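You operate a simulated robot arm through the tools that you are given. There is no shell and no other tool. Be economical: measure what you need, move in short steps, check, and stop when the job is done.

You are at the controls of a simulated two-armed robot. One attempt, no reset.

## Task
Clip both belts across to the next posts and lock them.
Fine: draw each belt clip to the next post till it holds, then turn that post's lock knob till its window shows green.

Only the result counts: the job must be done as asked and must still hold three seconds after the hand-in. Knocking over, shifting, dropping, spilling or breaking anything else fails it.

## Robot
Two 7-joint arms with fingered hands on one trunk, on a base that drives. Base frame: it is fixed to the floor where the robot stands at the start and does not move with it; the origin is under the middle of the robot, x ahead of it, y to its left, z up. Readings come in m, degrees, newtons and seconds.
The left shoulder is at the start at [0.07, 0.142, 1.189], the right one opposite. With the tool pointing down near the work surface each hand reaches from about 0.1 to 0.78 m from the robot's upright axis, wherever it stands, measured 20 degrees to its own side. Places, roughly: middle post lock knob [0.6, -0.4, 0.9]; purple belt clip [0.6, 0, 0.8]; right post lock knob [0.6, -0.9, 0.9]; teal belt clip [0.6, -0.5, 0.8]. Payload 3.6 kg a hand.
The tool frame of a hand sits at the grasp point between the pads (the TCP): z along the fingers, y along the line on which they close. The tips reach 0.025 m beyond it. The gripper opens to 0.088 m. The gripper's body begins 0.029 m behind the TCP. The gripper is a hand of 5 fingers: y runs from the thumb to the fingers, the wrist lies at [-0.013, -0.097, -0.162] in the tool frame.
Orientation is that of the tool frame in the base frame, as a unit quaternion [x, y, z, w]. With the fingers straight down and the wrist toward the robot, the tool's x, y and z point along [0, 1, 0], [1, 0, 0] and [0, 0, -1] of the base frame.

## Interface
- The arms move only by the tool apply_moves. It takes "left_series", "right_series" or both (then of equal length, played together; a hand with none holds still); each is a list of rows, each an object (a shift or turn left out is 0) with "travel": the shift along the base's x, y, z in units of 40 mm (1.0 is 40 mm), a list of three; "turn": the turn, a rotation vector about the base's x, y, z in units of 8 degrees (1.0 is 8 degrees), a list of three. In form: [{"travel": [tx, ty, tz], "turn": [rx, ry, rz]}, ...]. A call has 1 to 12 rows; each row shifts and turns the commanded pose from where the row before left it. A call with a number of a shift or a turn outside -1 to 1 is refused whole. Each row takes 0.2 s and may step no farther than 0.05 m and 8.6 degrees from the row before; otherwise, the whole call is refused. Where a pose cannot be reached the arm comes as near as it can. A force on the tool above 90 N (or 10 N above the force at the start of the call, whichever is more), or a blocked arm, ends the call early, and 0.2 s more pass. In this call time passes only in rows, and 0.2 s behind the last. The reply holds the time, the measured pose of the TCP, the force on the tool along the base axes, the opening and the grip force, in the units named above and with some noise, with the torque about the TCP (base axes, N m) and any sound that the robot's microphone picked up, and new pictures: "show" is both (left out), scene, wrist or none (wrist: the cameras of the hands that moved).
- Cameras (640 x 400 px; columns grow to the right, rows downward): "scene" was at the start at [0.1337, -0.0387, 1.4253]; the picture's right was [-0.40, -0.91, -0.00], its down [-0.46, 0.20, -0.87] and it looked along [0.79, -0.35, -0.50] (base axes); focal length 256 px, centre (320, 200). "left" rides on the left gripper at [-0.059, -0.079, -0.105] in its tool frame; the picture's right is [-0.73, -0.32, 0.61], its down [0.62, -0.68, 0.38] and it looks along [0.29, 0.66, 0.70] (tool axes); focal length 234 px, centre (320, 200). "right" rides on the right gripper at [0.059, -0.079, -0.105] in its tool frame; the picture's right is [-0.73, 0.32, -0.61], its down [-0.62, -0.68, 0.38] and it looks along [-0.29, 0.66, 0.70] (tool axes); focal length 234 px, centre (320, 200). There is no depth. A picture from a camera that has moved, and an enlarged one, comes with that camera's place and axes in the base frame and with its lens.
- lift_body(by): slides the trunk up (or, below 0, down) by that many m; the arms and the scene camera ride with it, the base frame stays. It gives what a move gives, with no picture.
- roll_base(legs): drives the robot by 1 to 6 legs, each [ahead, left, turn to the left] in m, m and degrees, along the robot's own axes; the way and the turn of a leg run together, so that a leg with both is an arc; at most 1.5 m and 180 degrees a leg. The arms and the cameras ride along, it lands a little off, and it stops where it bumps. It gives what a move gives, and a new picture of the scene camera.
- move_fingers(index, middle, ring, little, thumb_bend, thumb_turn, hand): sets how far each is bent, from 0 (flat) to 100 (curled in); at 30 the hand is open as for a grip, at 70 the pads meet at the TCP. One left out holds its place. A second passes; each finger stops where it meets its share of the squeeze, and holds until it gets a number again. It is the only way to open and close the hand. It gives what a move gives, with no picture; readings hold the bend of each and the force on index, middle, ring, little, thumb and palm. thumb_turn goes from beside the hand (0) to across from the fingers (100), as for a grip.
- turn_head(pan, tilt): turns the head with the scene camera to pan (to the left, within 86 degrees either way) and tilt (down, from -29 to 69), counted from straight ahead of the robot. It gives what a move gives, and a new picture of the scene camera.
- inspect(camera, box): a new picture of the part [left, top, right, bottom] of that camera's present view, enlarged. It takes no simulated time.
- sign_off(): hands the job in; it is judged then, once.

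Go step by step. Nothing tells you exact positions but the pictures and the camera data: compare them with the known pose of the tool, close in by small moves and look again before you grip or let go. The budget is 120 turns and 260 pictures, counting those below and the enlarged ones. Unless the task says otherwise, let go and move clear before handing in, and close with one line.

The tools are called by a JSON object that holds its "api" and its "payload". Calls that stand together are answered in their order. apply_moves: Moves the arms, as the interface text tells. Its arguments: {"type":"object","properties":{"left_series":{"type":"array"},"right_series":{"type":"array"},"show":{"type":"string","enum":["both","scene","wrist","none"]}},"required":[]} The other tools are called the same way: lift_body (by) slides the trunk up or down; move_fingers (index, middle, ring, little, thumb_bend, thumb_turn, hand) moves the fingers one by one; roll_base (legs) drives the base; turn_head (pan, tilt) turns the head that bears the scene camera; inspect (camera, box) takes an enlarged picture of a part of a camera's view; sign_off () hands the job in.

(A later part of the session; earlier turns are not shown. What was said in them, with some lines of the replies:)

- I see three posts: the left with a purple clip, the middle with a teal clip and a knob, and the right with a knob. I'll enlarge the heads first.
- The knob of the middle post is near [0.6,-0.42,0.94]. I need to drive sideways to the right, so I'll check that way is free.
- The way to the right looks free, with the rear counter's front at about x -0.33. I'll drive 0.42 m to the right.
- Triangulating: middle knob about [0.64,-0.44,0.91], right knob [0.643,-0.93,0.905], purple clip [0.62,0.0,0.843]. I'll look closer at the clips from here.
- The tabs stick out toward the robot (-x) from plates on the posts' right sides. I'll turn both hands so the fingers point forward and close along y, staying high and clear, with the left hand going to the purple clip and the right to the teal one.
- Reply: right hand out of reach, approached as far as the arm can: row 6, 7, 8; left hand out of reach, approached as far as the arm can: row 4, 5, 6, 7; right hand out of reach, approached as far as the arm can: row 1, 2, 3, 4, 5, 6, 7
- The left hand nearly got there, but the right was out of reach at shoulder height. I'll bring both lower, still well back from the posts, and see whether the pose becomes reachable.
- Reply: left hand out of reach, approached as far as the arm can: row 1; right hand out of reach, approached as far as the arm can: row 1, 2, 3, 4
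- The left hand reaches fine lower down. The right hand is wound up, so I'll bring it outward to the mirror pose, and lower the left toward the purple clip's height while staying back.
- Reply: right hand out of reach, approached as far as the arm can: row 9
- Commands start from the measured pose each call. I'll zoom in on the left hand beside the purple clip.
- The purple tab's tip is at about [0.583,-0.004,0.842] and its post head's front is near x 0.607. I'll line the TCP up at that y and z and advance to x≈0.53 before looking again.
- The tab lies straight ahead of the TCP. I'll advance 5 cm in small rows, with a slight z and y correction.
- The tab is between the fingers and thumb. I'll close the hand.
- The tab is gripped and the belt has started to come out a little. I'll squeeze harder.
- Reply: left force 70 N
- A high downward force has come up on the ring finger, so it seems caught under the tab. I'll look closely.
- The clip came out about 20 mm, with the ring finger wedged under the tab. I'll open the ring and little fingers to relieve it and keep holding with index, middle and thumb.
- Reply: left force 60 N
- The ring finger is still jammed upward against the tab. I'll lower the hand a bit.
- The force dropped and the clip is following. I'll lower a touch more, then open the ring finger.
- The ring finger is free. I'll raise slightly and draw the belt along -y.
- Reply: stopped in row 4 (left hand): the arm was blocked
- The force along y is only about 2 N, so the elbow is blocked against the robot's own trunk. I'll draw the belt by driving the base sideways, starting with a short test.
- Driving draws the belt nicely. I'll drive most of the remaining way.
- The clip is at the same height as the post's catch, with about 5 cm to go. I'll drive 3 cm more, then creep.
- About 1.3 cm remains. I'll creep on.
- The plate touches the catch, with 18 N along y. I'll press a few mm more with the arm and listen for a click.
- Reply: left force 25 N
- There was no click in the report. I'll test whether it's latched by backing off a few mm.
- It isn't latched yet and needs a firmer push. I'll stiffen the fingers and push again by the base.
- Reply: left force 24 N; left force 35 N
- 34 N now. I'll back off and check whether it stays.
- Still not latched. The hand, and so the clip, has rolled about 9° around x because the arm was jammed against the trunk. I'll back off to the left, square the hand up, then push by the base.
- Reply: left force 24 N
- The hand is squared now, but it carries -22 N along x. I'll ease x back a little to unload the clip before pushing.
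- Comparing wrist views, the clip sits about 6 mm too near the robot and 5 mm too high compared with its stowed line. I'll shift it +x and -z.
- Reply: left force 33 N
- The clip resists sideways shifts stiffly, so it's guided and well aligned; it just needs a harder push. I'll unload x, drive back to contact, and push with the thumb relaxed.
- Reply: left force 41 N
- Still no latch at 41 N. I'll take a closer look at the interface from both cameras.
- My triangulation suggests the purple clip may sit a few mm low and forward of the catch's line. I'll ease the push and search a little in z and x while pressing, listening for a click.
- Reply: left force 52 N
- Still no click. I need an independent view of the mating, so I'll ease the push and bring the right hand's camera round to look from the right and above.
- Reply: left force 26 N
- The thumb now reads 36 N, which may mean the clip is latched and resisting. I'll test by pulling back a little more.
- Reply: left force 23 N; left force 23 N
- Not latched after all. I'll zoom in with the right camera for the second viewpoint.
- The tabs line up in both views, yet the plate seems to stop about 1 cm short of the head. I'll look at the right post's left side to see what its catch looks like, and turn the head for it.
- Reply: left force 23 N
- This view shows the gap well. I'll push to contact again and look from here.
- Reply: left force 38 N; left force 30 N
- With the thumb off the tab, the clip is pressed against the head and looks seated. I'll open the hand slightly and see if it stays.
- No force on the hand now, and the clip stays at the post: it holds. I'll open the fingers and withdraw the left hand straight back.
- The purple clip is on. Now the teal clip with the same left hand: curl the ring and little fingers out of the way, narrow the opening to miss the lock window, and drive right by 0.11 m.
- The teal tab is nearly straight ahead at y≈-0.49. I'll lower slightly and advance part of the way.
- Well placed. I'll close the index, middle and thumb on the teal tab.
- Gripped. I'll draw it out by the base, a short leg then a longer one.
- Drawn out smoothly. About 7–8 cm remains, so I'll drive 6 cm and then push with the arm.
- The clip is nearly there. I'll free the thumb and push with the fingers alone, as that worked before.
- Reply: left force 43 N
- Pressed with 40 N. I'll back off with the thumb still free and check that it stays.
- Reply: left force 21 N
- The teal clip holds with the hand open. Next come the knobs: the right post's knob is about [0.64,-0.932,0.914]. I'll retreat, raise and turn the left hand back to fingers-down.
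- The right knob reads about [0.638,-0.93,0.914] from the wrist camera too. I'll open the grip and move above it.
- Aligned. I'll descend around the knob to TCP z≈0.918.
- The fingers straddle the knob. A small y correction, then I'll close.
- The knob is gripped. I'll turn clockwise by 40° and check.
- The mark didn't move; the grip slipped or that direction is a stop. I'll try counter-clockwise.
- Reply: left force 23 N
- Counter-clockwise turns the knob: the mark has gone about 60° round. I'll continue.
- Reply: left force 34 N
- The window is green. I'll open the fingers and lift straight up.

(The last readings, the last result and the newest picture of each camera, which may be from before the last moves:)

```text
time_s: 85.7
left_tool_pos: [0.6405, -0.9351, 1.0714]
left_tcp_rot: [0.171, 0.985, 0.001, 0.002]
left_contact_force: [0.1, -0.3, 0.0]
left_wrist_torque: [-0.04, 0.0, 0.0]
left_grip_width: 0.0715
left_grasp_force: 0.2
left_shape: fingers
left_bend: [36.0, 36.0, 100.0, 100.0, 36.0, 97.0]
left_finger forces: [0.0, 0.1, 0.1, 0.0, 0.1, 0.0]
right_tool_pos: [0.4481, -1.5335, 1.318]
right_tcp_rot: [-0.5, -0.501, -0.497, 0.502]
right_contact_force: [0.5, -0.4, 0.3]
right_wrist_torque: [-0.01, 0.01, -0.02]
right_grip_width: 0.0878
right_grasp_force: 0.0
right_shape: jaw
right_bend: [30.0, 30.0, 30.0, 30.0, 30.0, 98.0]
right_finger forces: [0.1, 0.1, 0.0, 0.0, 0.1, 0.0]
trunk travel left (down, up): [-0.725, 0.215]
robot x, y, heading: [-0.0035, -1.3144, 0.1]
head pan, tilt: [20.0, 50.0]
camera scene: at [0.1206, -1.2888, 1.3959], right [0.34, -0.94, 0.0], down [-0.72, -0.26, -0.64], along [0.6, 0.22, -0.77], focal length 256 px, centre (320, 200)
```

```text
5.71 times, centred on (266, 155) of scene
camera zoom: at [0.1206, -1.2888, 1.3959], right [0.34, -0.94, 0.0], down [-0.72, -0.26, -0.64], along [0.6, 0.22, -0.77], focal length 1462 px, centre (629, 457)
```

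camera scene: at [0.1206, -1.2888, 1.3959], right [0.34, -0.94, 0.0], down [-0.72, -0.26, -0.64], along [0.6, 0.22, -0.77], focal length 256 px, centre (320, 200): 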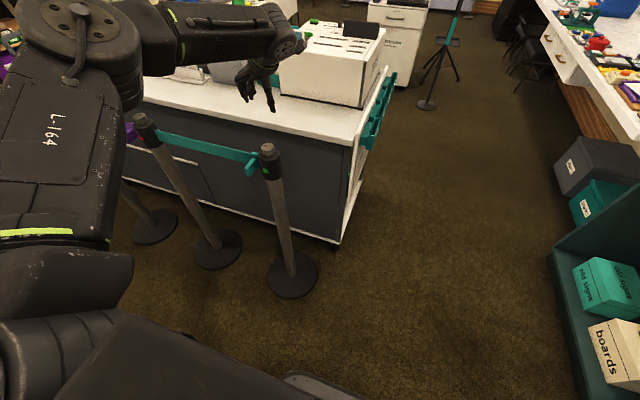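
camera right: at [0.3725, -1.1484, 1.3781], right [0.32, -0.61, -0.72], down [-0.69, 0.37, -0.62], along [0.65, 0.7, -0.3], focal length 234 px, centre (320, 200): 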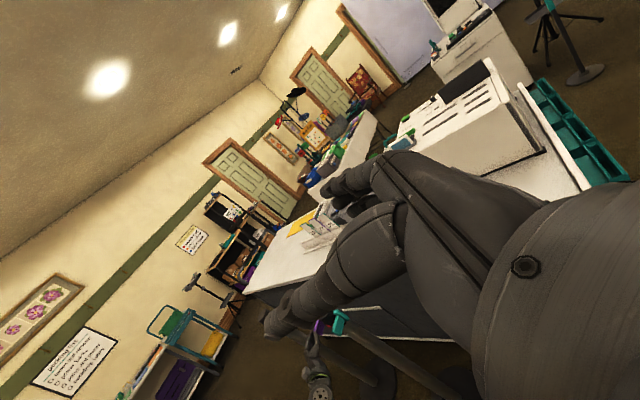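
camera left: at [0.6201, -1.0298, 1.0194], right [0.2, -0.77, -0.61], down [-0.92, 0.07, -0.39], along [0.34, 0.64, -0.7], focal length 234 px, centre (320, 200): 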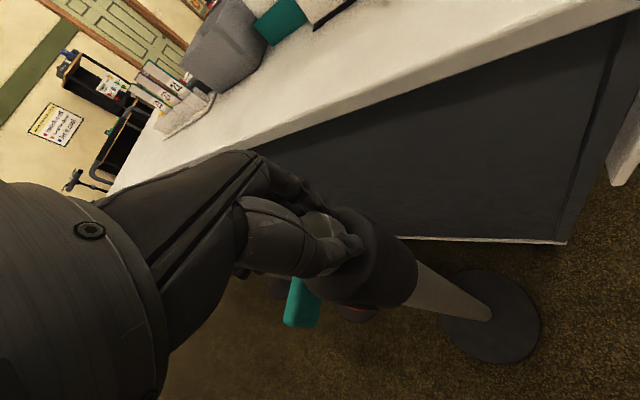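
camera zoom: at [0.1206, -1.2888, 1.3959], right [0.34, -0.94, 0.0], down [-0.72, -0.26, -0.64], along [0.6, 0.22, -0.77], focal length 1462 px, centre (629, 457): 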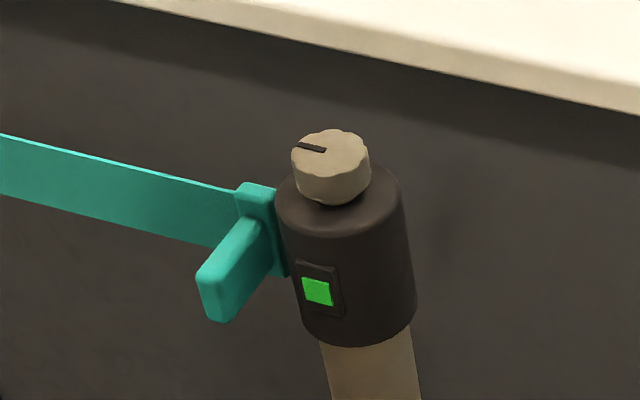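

The right post is locked. I'll drive 0.49 m left to the middle post and turn the hand back to prepare for another counter-clockwise turn.

{"api": "roll_base", "payload": {"legs": [[0, 0.49, 0]]}}

{"api": "apply_moves", "payload": {"left_series": [{"turn": [0, 0, -1]}, {"turn": [0, 0, -1]}, {"turn": [0, 0, -1]}, {"turn": [0, 0, -1]}, {"turn": [0, 0, -1]}, {"turn": [0, 0, -1]}, {"turn": [0, 0, -1]}, {"turn": [0, 0, -1]}, {"turn": [0, 0, -1]}, {"turn": [0, 0, -1]}, {"turn": [0, 0, -1]}, {"turn": [0, 0, -1]}], "show": "none"}}

{"api": "inspect", "payload": {"camera": "scene", "box": [190, 90, 322, 172]}}

{"api": "inspect", "payload": {"camera": "left", "box": [220, 130, 460, 370]}}

```text
time_s: 88.5
left_tool_pos: [0.6434, -0.4559, 1.0718]
left_tcp_rot: [0.171, 0.985, 0.001, 0.001]
left_contact_force: [0.4, 0.1, -0.4]
left_wrist_torque: [-0.02, 0.0, 0.03]
left_grip_width: 0.0717
left_grasp_force: 0.0
left_shape: fingers
left_bend: [36.0, 36.0, 100.0, 100.0, 36.0, 97.0]
left_finger forces: [0.0, 0.0, 0.1, 0.0, 0.0, 0.0]
right_tool_pos: [0.4492, -1.0534, 1.3172]
right_tcp_rot: [-0.501, -0.501, -0.496, 0.503]
right_contact_force: [-0.7, 0.2, -0.1]
right_wrist_torque: [-0.04, -0.04, -0.01]
right_grip_width: 0.0876
right_grasp_force: 0.1
right_shape: jaw
right_bend: [30.0, 30.0, 30.0, 30.0, 30.0, 98.0]
right_finger forces: [0.0, 0.0, 0.0, 0.1, 0.1, 0.1]
trunk travel left (down, up): [-0.725, 0.215]
robot x, y, heading: [-0.003, -0.8328, 0.1]
head pan, tilt: [20.0, 50.0]
camera scene: at [0.1217, -0.8086, 1.3959], right [0.34, -0.94, 0.0], down [-0.72, -0.26, -0.64], along [0.6, 0.22, -0.77], focal length 256 px, centre (320, 200)
```

scene: 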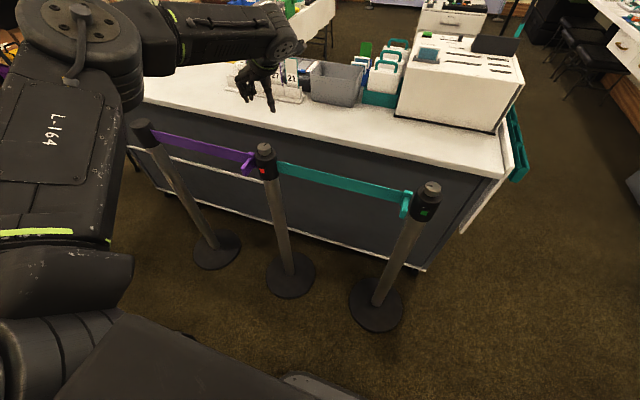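

```text
time_s: 91.1
left_tool_pos: [0.6431, -0.4568, 1.0705]
left_tcp_rot: [0.847, 0.531, -0.001, 0.002]
left_contact_force: [0.2, 0.5, 0.4]
left_wrist_torque: [-0.04, 0.02, -0.01]
left_grip_width: 0.0718
left_grasp_force: 0.0
left_shape: fingers
left_bend: [36.0, 36.0, 100.0, 100.0, 36.0, 97.0]
left_finger forces: [0.0, 0.1, 0.1, 0.0, 0.1, 0.1]
right_tool_pos: [0.4508, -1.0525, 1.3167]
right_tcp_rot: [-0.501, -0.501, -0.495, 0.503]
right_contact_force: [0.2, 0.4, -1.0]
right_wrist_torque: [-0.01, -0.01, 0.0]
right_grip_width: 0.0875
right_grasp_force: 0.0
right_shape: jaw
right_bend: [30.0, 30.0, 30.0, 30.0, 30.0, 98.0]
right_finger forces: [0.1, 0.1, 0.1, 0.0, 0.1, 0.0]
trunk travel left (down, up): [-0.725, 0.215]
robot x, y, heading: [-0.0024, -0.831, -0.1]
head pan, tilt: [20.0, 50.0]
```

```text
4.85 times, centred on (256, 131) of scene
camera zoom: at [0.1221, -0.808, 1.3958], right [0.34, -0.94, 0.0], down [-0.72, -0.26, -0.64], along [0.6, 0.22, -0.77], focal length 1240 px, centre (630, 534)
```

zoom: 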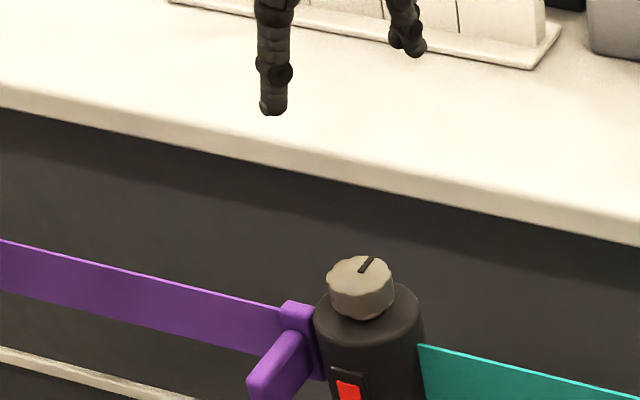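

```text
1.67 times, centred on (340, 250) of left
camera zoom: at [0.5462, -0.4732, 1.1751], right [-0.61, -0.52, -0.61], down [-0.34, 0.86, -0.39], along [0.72, -0.03, -0.69], focal length 390 px, centre (287, 117)
```

zoom: 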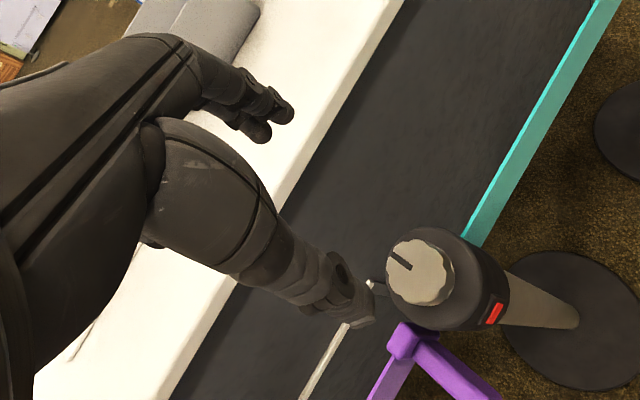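

The middle knob is at about [0.641,-0.441,0.913]. I'll align and descend in two steps.

{"api": "apply_moves", "payload": {"left_series": [{"travel": [-0.04, 0.32, -0.6]}, {"travel": [0, 0, -0.7]}, {"travel": [0, 0, -0.7]}], "show": "none"}}

{"api": "inspect", "payload": {"camera": "left", "box": [220, 130, 440, 350]}}

{"api": "inspect", "payload": {"camera": "scene", "box": [210, 110, 322, 180]}}

```text
time_s: 91.9
left_tool_pos: [0.6398, -0.4425, 0.9888]
left_tcp_rot: [0.847, 0.531, 0.001, 0.002]
left_contact_force: [-0.2, 0.3, 0.2]
left_wrist_torque: [0.0, 0.02, 0.0]
left_grip_width: 0.072
left_grasp_force: 0.0
left_shape: fingers
left_bend: [36.0, 36.0, 100.0, 100.0, 36.0, 97.0]
left_finger forces: [0.0, 0.0, 0.0, 0.0, 0.0, 0.0]
right_tool_pos: [0.4486, -1.0525, 1.3175]
right_tcp_rot: [-0.5, -0.501, -0.496, 0.503]
right_contact_force: [-0.6, -0.6, 0.4]
right_wrist_torque: [0.02, -0.02, 0.02]
right_grip_width: 0.0877
right_grasp_force: 0.1
right_shape: jaw
right_bend: [30.0, 30.0, 30.0, 30.0, 30.0, 98.0]
right_finger forces: [0.0, 0.0, 0.0, 0.0, 0.1, 0.0]
trunk travel left (down, up): [-0.725, 0.215]
robot x, y, heading: [-0.0017, -0.8348, 0.2]
head pan, tilt: [20.0, 50.0]
```

```text
1.82 times, centred on (330, 240) of left
camera zoom: at [0.5434, -0.4601, 1.0944], right [-0.61, -0.52, -0.61], down [-0.34, 0.86, -0.39], along [0.72, -0.03, -0.69], focal length 426 px, centre (302, 127)
```

zoom: 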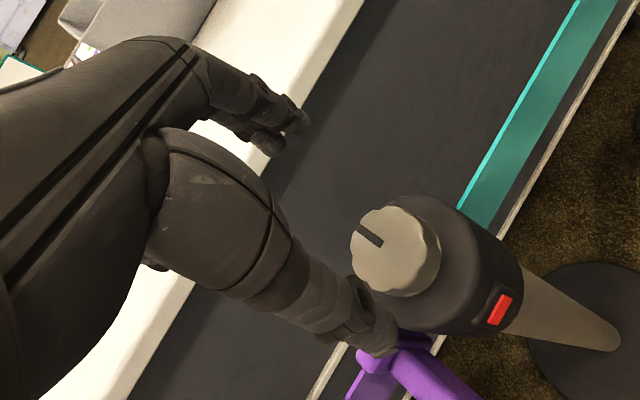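

```text
5.71 times, centred on (266, 145) of scene
camera zoom: at [0.1219, -0.8078, 1.3959], right [0.34, -0.94, 0.0], down [-0.72, -0.26, -0.64], along [0.6, 0.22, -0.77], focal length 1462 px, centre (629, 514)
```

zoom: 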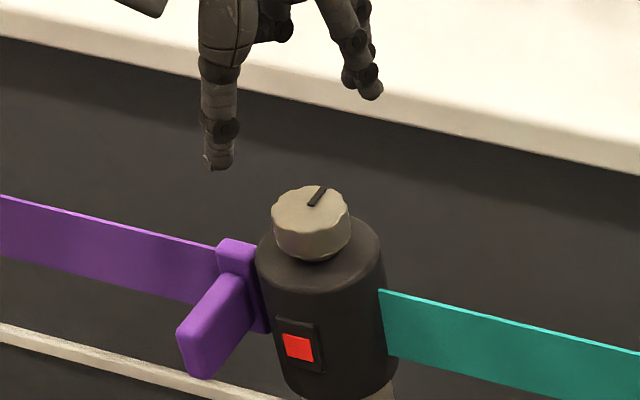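

{"api": "apply_moves", "payload": {"left_series": [{"travel": [0, 0, -0.5]}, {"travel": [0, 0, -0.5]}, {"travel": [0, 0, -0.4]}, {"travel": [0, 0, -0.38]}], "show": "none"}}

{"api": "move_fingers", "payload": {"hand": "left", "index": 80, "middle": 80, "thumb_bend": 80}}

{"api": "inspect", "payload": {"camera": "scene", "box": [210, 110, 322, 180]}}

```text
time_s: 92.9
left_tool_pos: [0.6409, -0.4422, 0.9197]
left_tcp_rot: [0.846, 0.532, 0.001, 0.002]
left_contact_force: [0.9, 0.9, -0.1]
left_wrist_torque: [0.02, 0.01, -0.01]
left_grip_width: 0.0718
left_grasp_force: 0.1
left_shape: fingers
left_bend: [36.0, 36.0, 100.0, 100.0, 36.0, 97.0]
left_finger forces: [0.0, 0.1, 0.0, 0.1, 0.0, 0.0]
right_tool_pos: [0.4488, -1.0517, 1.3169]
right_tcp_rot: [-0.501, -0.501, -0.496, 0.502]
right_contact_force: [-0.2, 0.0, 0.1]
right_wrist_torque: [0.02, -0.02, 0.0]
right_grip_width: 0.0878
right_grasp_force: 0.1
right_shape: jaw
right_bend: [30.0, 30.0, 30.0, 30.0, 30.0, 98.0]
right_finger forces: [0.0, 0.0, 0.1, 0.1, 0.1, 0.0]
trunk travel left (down, up): [-0.725, 0.215]
robot x, y, heading: [-0.0025, -0.8329, -0.1]
head pan, tilt: [20.0, 50.0]
```

```text
time_s: 93.9
left_tool_pos: [0.6412, -0.4431, 0.9196]
left_tcp_rot: [0.847, 0.532, -0.001, 0.002]
left_contact_force: [7.8, -2.6, 1.0]
left_wrist_torque: [0.02, -0.16, -0.02]
left_grip_width: 0.0269
left_grasp_force: 12.8
left_shape: fingers
left_bend: [58.0, 57.0, 100.0, 100.0, 58.0, 97.0]
left_finger forces: [7.6, 9.0, 0.0, 0.1, 8.8, 0.1]
right_tool_pos: [0.451, -1.0533, 1.3159]
right_tcp_rot: [-0.501, -0.501, -0.496, 0.502]
right_contact_force: [-1.0, -0.8, -0.7]
right_wrist_torque: [0.01, -0.01, -0.01]
right_grip_width: 0.0877
right_grasp_force: 0.1
right_shape: jaw
right_bend: [30.0, 30.0, 30.0, 30.0, 30.0, 98.0]
right_finger forces: [0.0, 0.0, 0.1, 0.0, 0.1, 0.0]
trunk travel left (down, up): [-0.725, 0.215]
robot x, y, heading: [-0.0049, -0.8291, -0.1]
head pan, tilt: [20.0, 50.0]
```

```text
5.71 times, centred on (266, 145) of scene
camera zoom: at [0.1234, -0.8088, 1.3957], right [0.34, -0.94, 0.0], down [-0.72, -0.26, -0.64], along [0.6, 0.22, -0.77], focal length 1462 px, centre (629, 514)
```

zoom: 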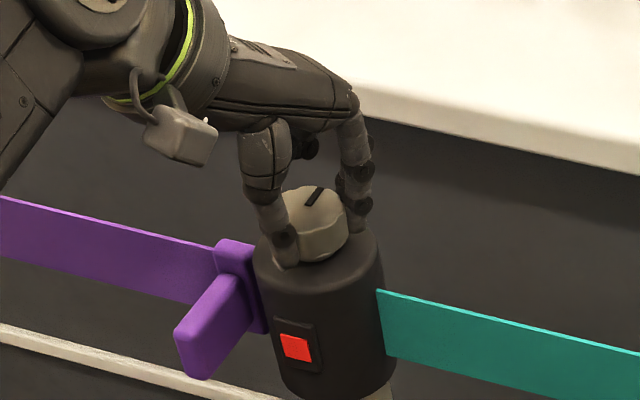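

The knob is well gripped. I'll turn it counter-clockwise by about 88°.

{"api": "apply_moves", "payload": {"left_series": [{"turn": [0, 0, 0.9]}, {"turn": [0, 0, 0.9]}, {"turn": [0, 0, 0.9]}, {"turn": [0, 0, 0.9]}, {"turn": [0, 0, 0.9]}, {"turn": [0, 0, 0.9]}, {"turn": [0, 0, 0.9]}, {"turn": [0, 0, 0.9]}, {"turn": [0, 0, 0.9]}, {"turn": [0, 0, 0.9]}, {"turn": [0, 0, 0.9]}, {"turn": [0, 0, 0.9]}], "show": "none"}}

{"api": "inspect", "payload": {"camera": "scene", "box": [210, 110, 322, 180]}}

```text
time_s: 96.5
left_tool_pos: [0.643, -0.4423, 0.9186]
left_tcp_rot: [0.251, 0.968, 0.0, 0.001]
left_contact_force: [15.0, 9.0, 5.1]
left_wrist_torque: [0.28, -0.39, -0.12]
left_grip_width: 0.0273
left_grasp_force: 15.1
left_shape: fingers
left_bend: [53.0, 54.0, 100.0, 100.0, 62.0, 95.0]
left_finger forces: [13.3, 9.8, 0.1, 0.0, 7.2, 0.1]
right_tool_pos: [0.4522, -1.0517, 1.3155]
right_tcp_rot: [-0.502, -0.5, -0.495, 0.503]
right_contact_force: [-0.1, -0.3, 0.4]
right_wrist_torque: [-0.01, 0.02, -0.01]
right_grip_width: 0.0879
right_grasp_force: 0.0
right_shape: jaw
right_bend: [30.0, 30.0, 30.0, 30.0, 30.0, 98.0]
right_finger forces: [0.0, 0.0, 0.0, 0.0, 0.0, 0.0]
trunk travel left (down, up): [-0.725, 0.215]
robot x, y, heading: [-0.0008, -0.8324, 0.1]
head pan, tilt: [20.0, 50.0]
```

```text
5.71 times, centred on (266, 145) of scene
camera zoom: at [0.1244, -0.807, 1.3955], right [0.34, -0.94, 0.0], down [-0.72, -0.26, -0.64], along [0.6, 0.22, -0.77], focal length 1462 px, centre (629, 514)
```

zoom: 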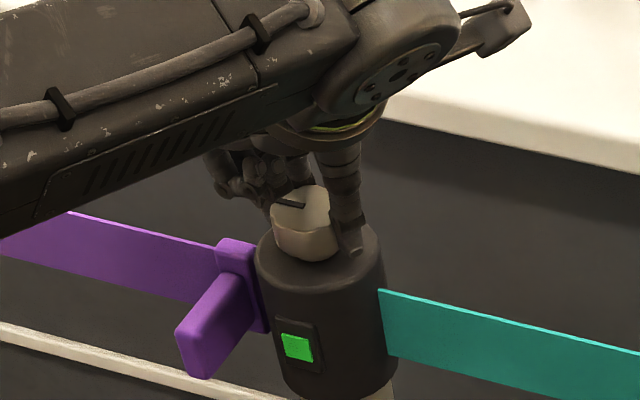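

The window is green. A few degrees more for margin, then I'll let go and lift clear.

{"api": "apply_moves", "payload": {"left_series": [{"turn": [0, 0, 0.8]}, {"turn": [0, 0, 0]}], "show": "none"}}

{"api": "move_fingers", "payload": {"hand": "left", "index": 36, "middle": 36, "thumb_bend": 36}}

{"api": "apply_moves", "payload": {"left_series": [{"travel": [0, 0, 0.5]}, {"travel": [0, 0, 0.8]}, {"travel": [0, 0, 0.9]}, {"travel": [0, 0, 0.9]}, {"travel": [0, 0, 0.9]}, {"travel": [-0.5, 0, 0.7]}], "show": "scene"}}

{"api": "inspect", "payload": {"camera": "scene", "box": [230, 130, 310, 180]}}

{"api": "inspect", "payload": {"camera": "scene", "box": [380, 170, 460, 220]}}

```text
time_s: 97.1
left_tool_pos: [0.6415, -0.4417, 0.9174]
left_tcp_rot: [0.199, 0.98, 0.001, 0.001]
left_contact_force: [20.6, 10.5, 10.6]
left_wrist_torque: [0.36, -0.53, -0.33]
left_grip_width: 0.028
left_grasp_force: 16.8
left_shape: fingers
left_bend: [52.0, 53.0, 100.0, 100.0, 62.0, 96.0]
left_finger forces: [14.3, 10.8, 0.0, 0.1, 7.4, 0.0]
right_tool_pos: [0.4522, -1.0518, 1.3165]
right_tcp_rot: [-0.501, -0.5, -0.495, 0.503]
right_contact_force: [-0.1, 0.1, 0.5]
right_wrist_torque: [0.02, 0.01, 0.0]
right_grip_width: 0.0876
right_grasp_force: 0.1
right_shape: jaw
right_bend: [30.0, 30.0, 30.0, 30.0, 30.0, 98.0]
right_finger forces: [0.0, 0.0, 0.0, 0.0, 0.0, 0.0]
trunk travel left (down, up): [-0.725, 0.215]
robot x, y, heading: [-0.0014, -0.8299, -0.0]
head pan, tilt: [20.0, 50.0]
```

```text
time_s: 98.1
left_tool_pos: [0.6404, -0.4437, 0.9185]
left_tcp_rot: [0.199, 0.98, 0.001, 0.001]
left_contact_force: [-0.5, -0.1, -0.2]
left_wrist_torque: [0.03, 0.0, 0.01]
left_grip_width: 0.0716
left_grasp_force: 0.1
left_shape: fingers
left_bend: [36.0, 36.0, 100.0, 100.0, 36.0, 97.0]
left_finger forces: [0.1, 0.0, 0.0, 0.0, 0.1, 0.0]
right_tool_pos: [0.45, -1.0531, 1.3172]
right_tcp_rot: [-0.501, -0.501, -0.496, 0.502]
right_contact_force: [0.1, 0.2, -0.5]
right_wrist_torque: [0.04, 0.0, -0.03]
right_grip_width: 0.0879
right_grasp_force: 0.1
right_shape: jaw
right_bend: [30.0, 30.0, 30.0, 30.0, 30.0, 98.0]
right_finger forces: [0.1, 0.0, 0.0, 0.0, 0.0, 0.1]
trunk travel left (down, up): [-0.725, 0.215]
robot x, y, heading: [-0.0032, -0.8308, -0.1]
head pan, tilt: [20.0, 50.0]
```

```text
time_s: 99.5
left_tool_pos: [0.6192, -0.4439, 1.1109]
left_tcp_rot: [0.198, 0.98, 0.002, 0.002]
left_contact_force: [0.6, 0.9, 0.5]
left_wrist_torque: [0.03, -0.01, 0.0]
left_grip_width: 0.0721
left_grasp_force: 0.0
left_shape: fingers
left_bend: [36.0, 36.0, 100.0, 100.0, 36.0, 97.0]
left_finger forces: [0.0, 0.0, 0.0, 0.1, 0.0, 0.1]
right_tool_pos: [0.4468, -1.0521, 1.3176]
right_tcp_rot: [-0.501, -0.501, -0.496, 0.502]
right_contact_force: [0.4, -0.1, 0.3]
right_wrist_torque: [-0.01, 0.01, -0.02]
right_grip_width: 0.0877
right_grasp_force: 0.1
right_shape: jaw
right_bend: [30.0, 30.0, 30.0, 30.0, 30.0, 98.0]
right_finger forces: [0.1, 0.1, 0.0, 0.0, 0.1, 0.0]
trunk travel left (down, up): [-0.725, 0.215]
robot x, y, heading: [0.0008, -0.8289, -0.2]
head pan, tilt: [20.0, 50.0]
camera scene: at [0.1195, -0.8083, 1.396], right [0.34, -0.94, 0.0], down [-0.72, -0.26, -0.64], along [0.61, 0.22, -0.77], focal length 256 px, centre (320, 200)
```

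scene: 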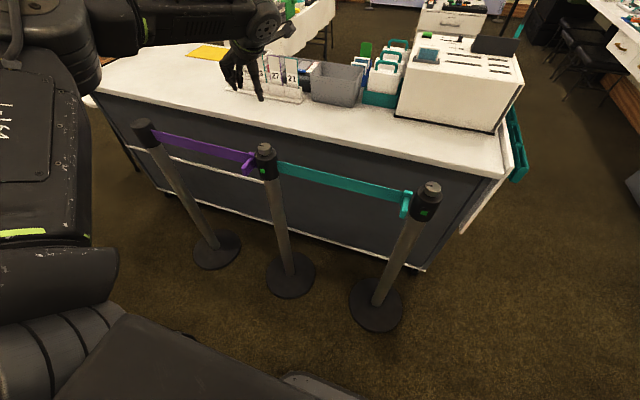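

```text
8.00 times, centred on (270, 155) of scene
camera zoom: at [0.1195, -0.8083, 1.396], right [0.34, -0.94, 0.0], down [-0.72, -0.26, -0.64], along [0.61, 0.22, -0.77], focal length 2046 px, centre (720, 560)
```

zoom: 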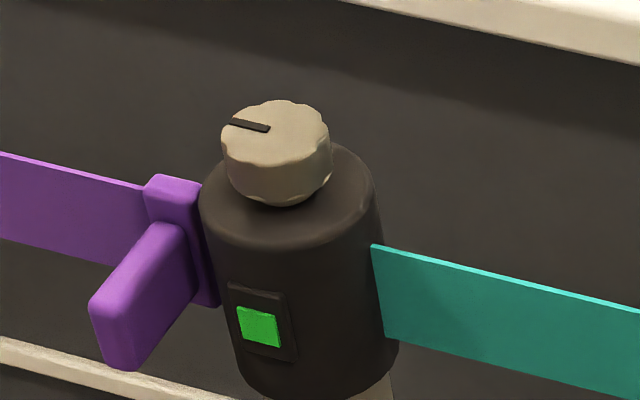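

```text
8.00 times, centred on (420, 195) of scene
camera zoom: at [0.1195, -0.8083, 1.396], right [0.34, -0.94, 0.0], down [-0.72, -0.26, -0.64], along [0.61, 0.22, -0.77], focal length 2046 px, centre (-480, 240)
```

zoom: 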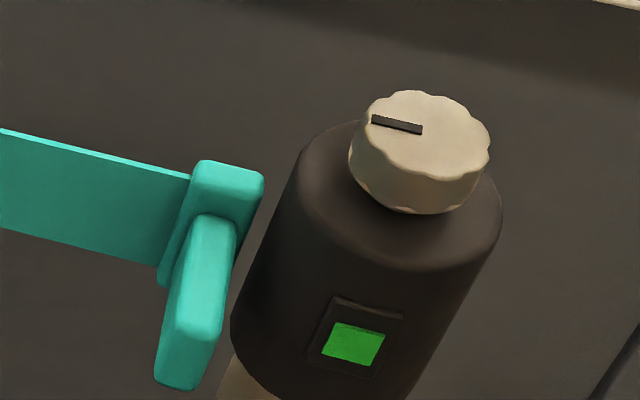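

Both clips stay on their next posts against the belts' pull, both windows show green, the posts are standing and the hands are clear. I'm handing in.

{"api": "sign_off", "payload": {}}

```text
The job is handed in.
```

I clipped the purple belt to the middle post and the teal belt to the right post. Both lock windows show green, and both hands are clear. The clips have stayed put since I let go, though each seems to sit about 1 cm off its post head.
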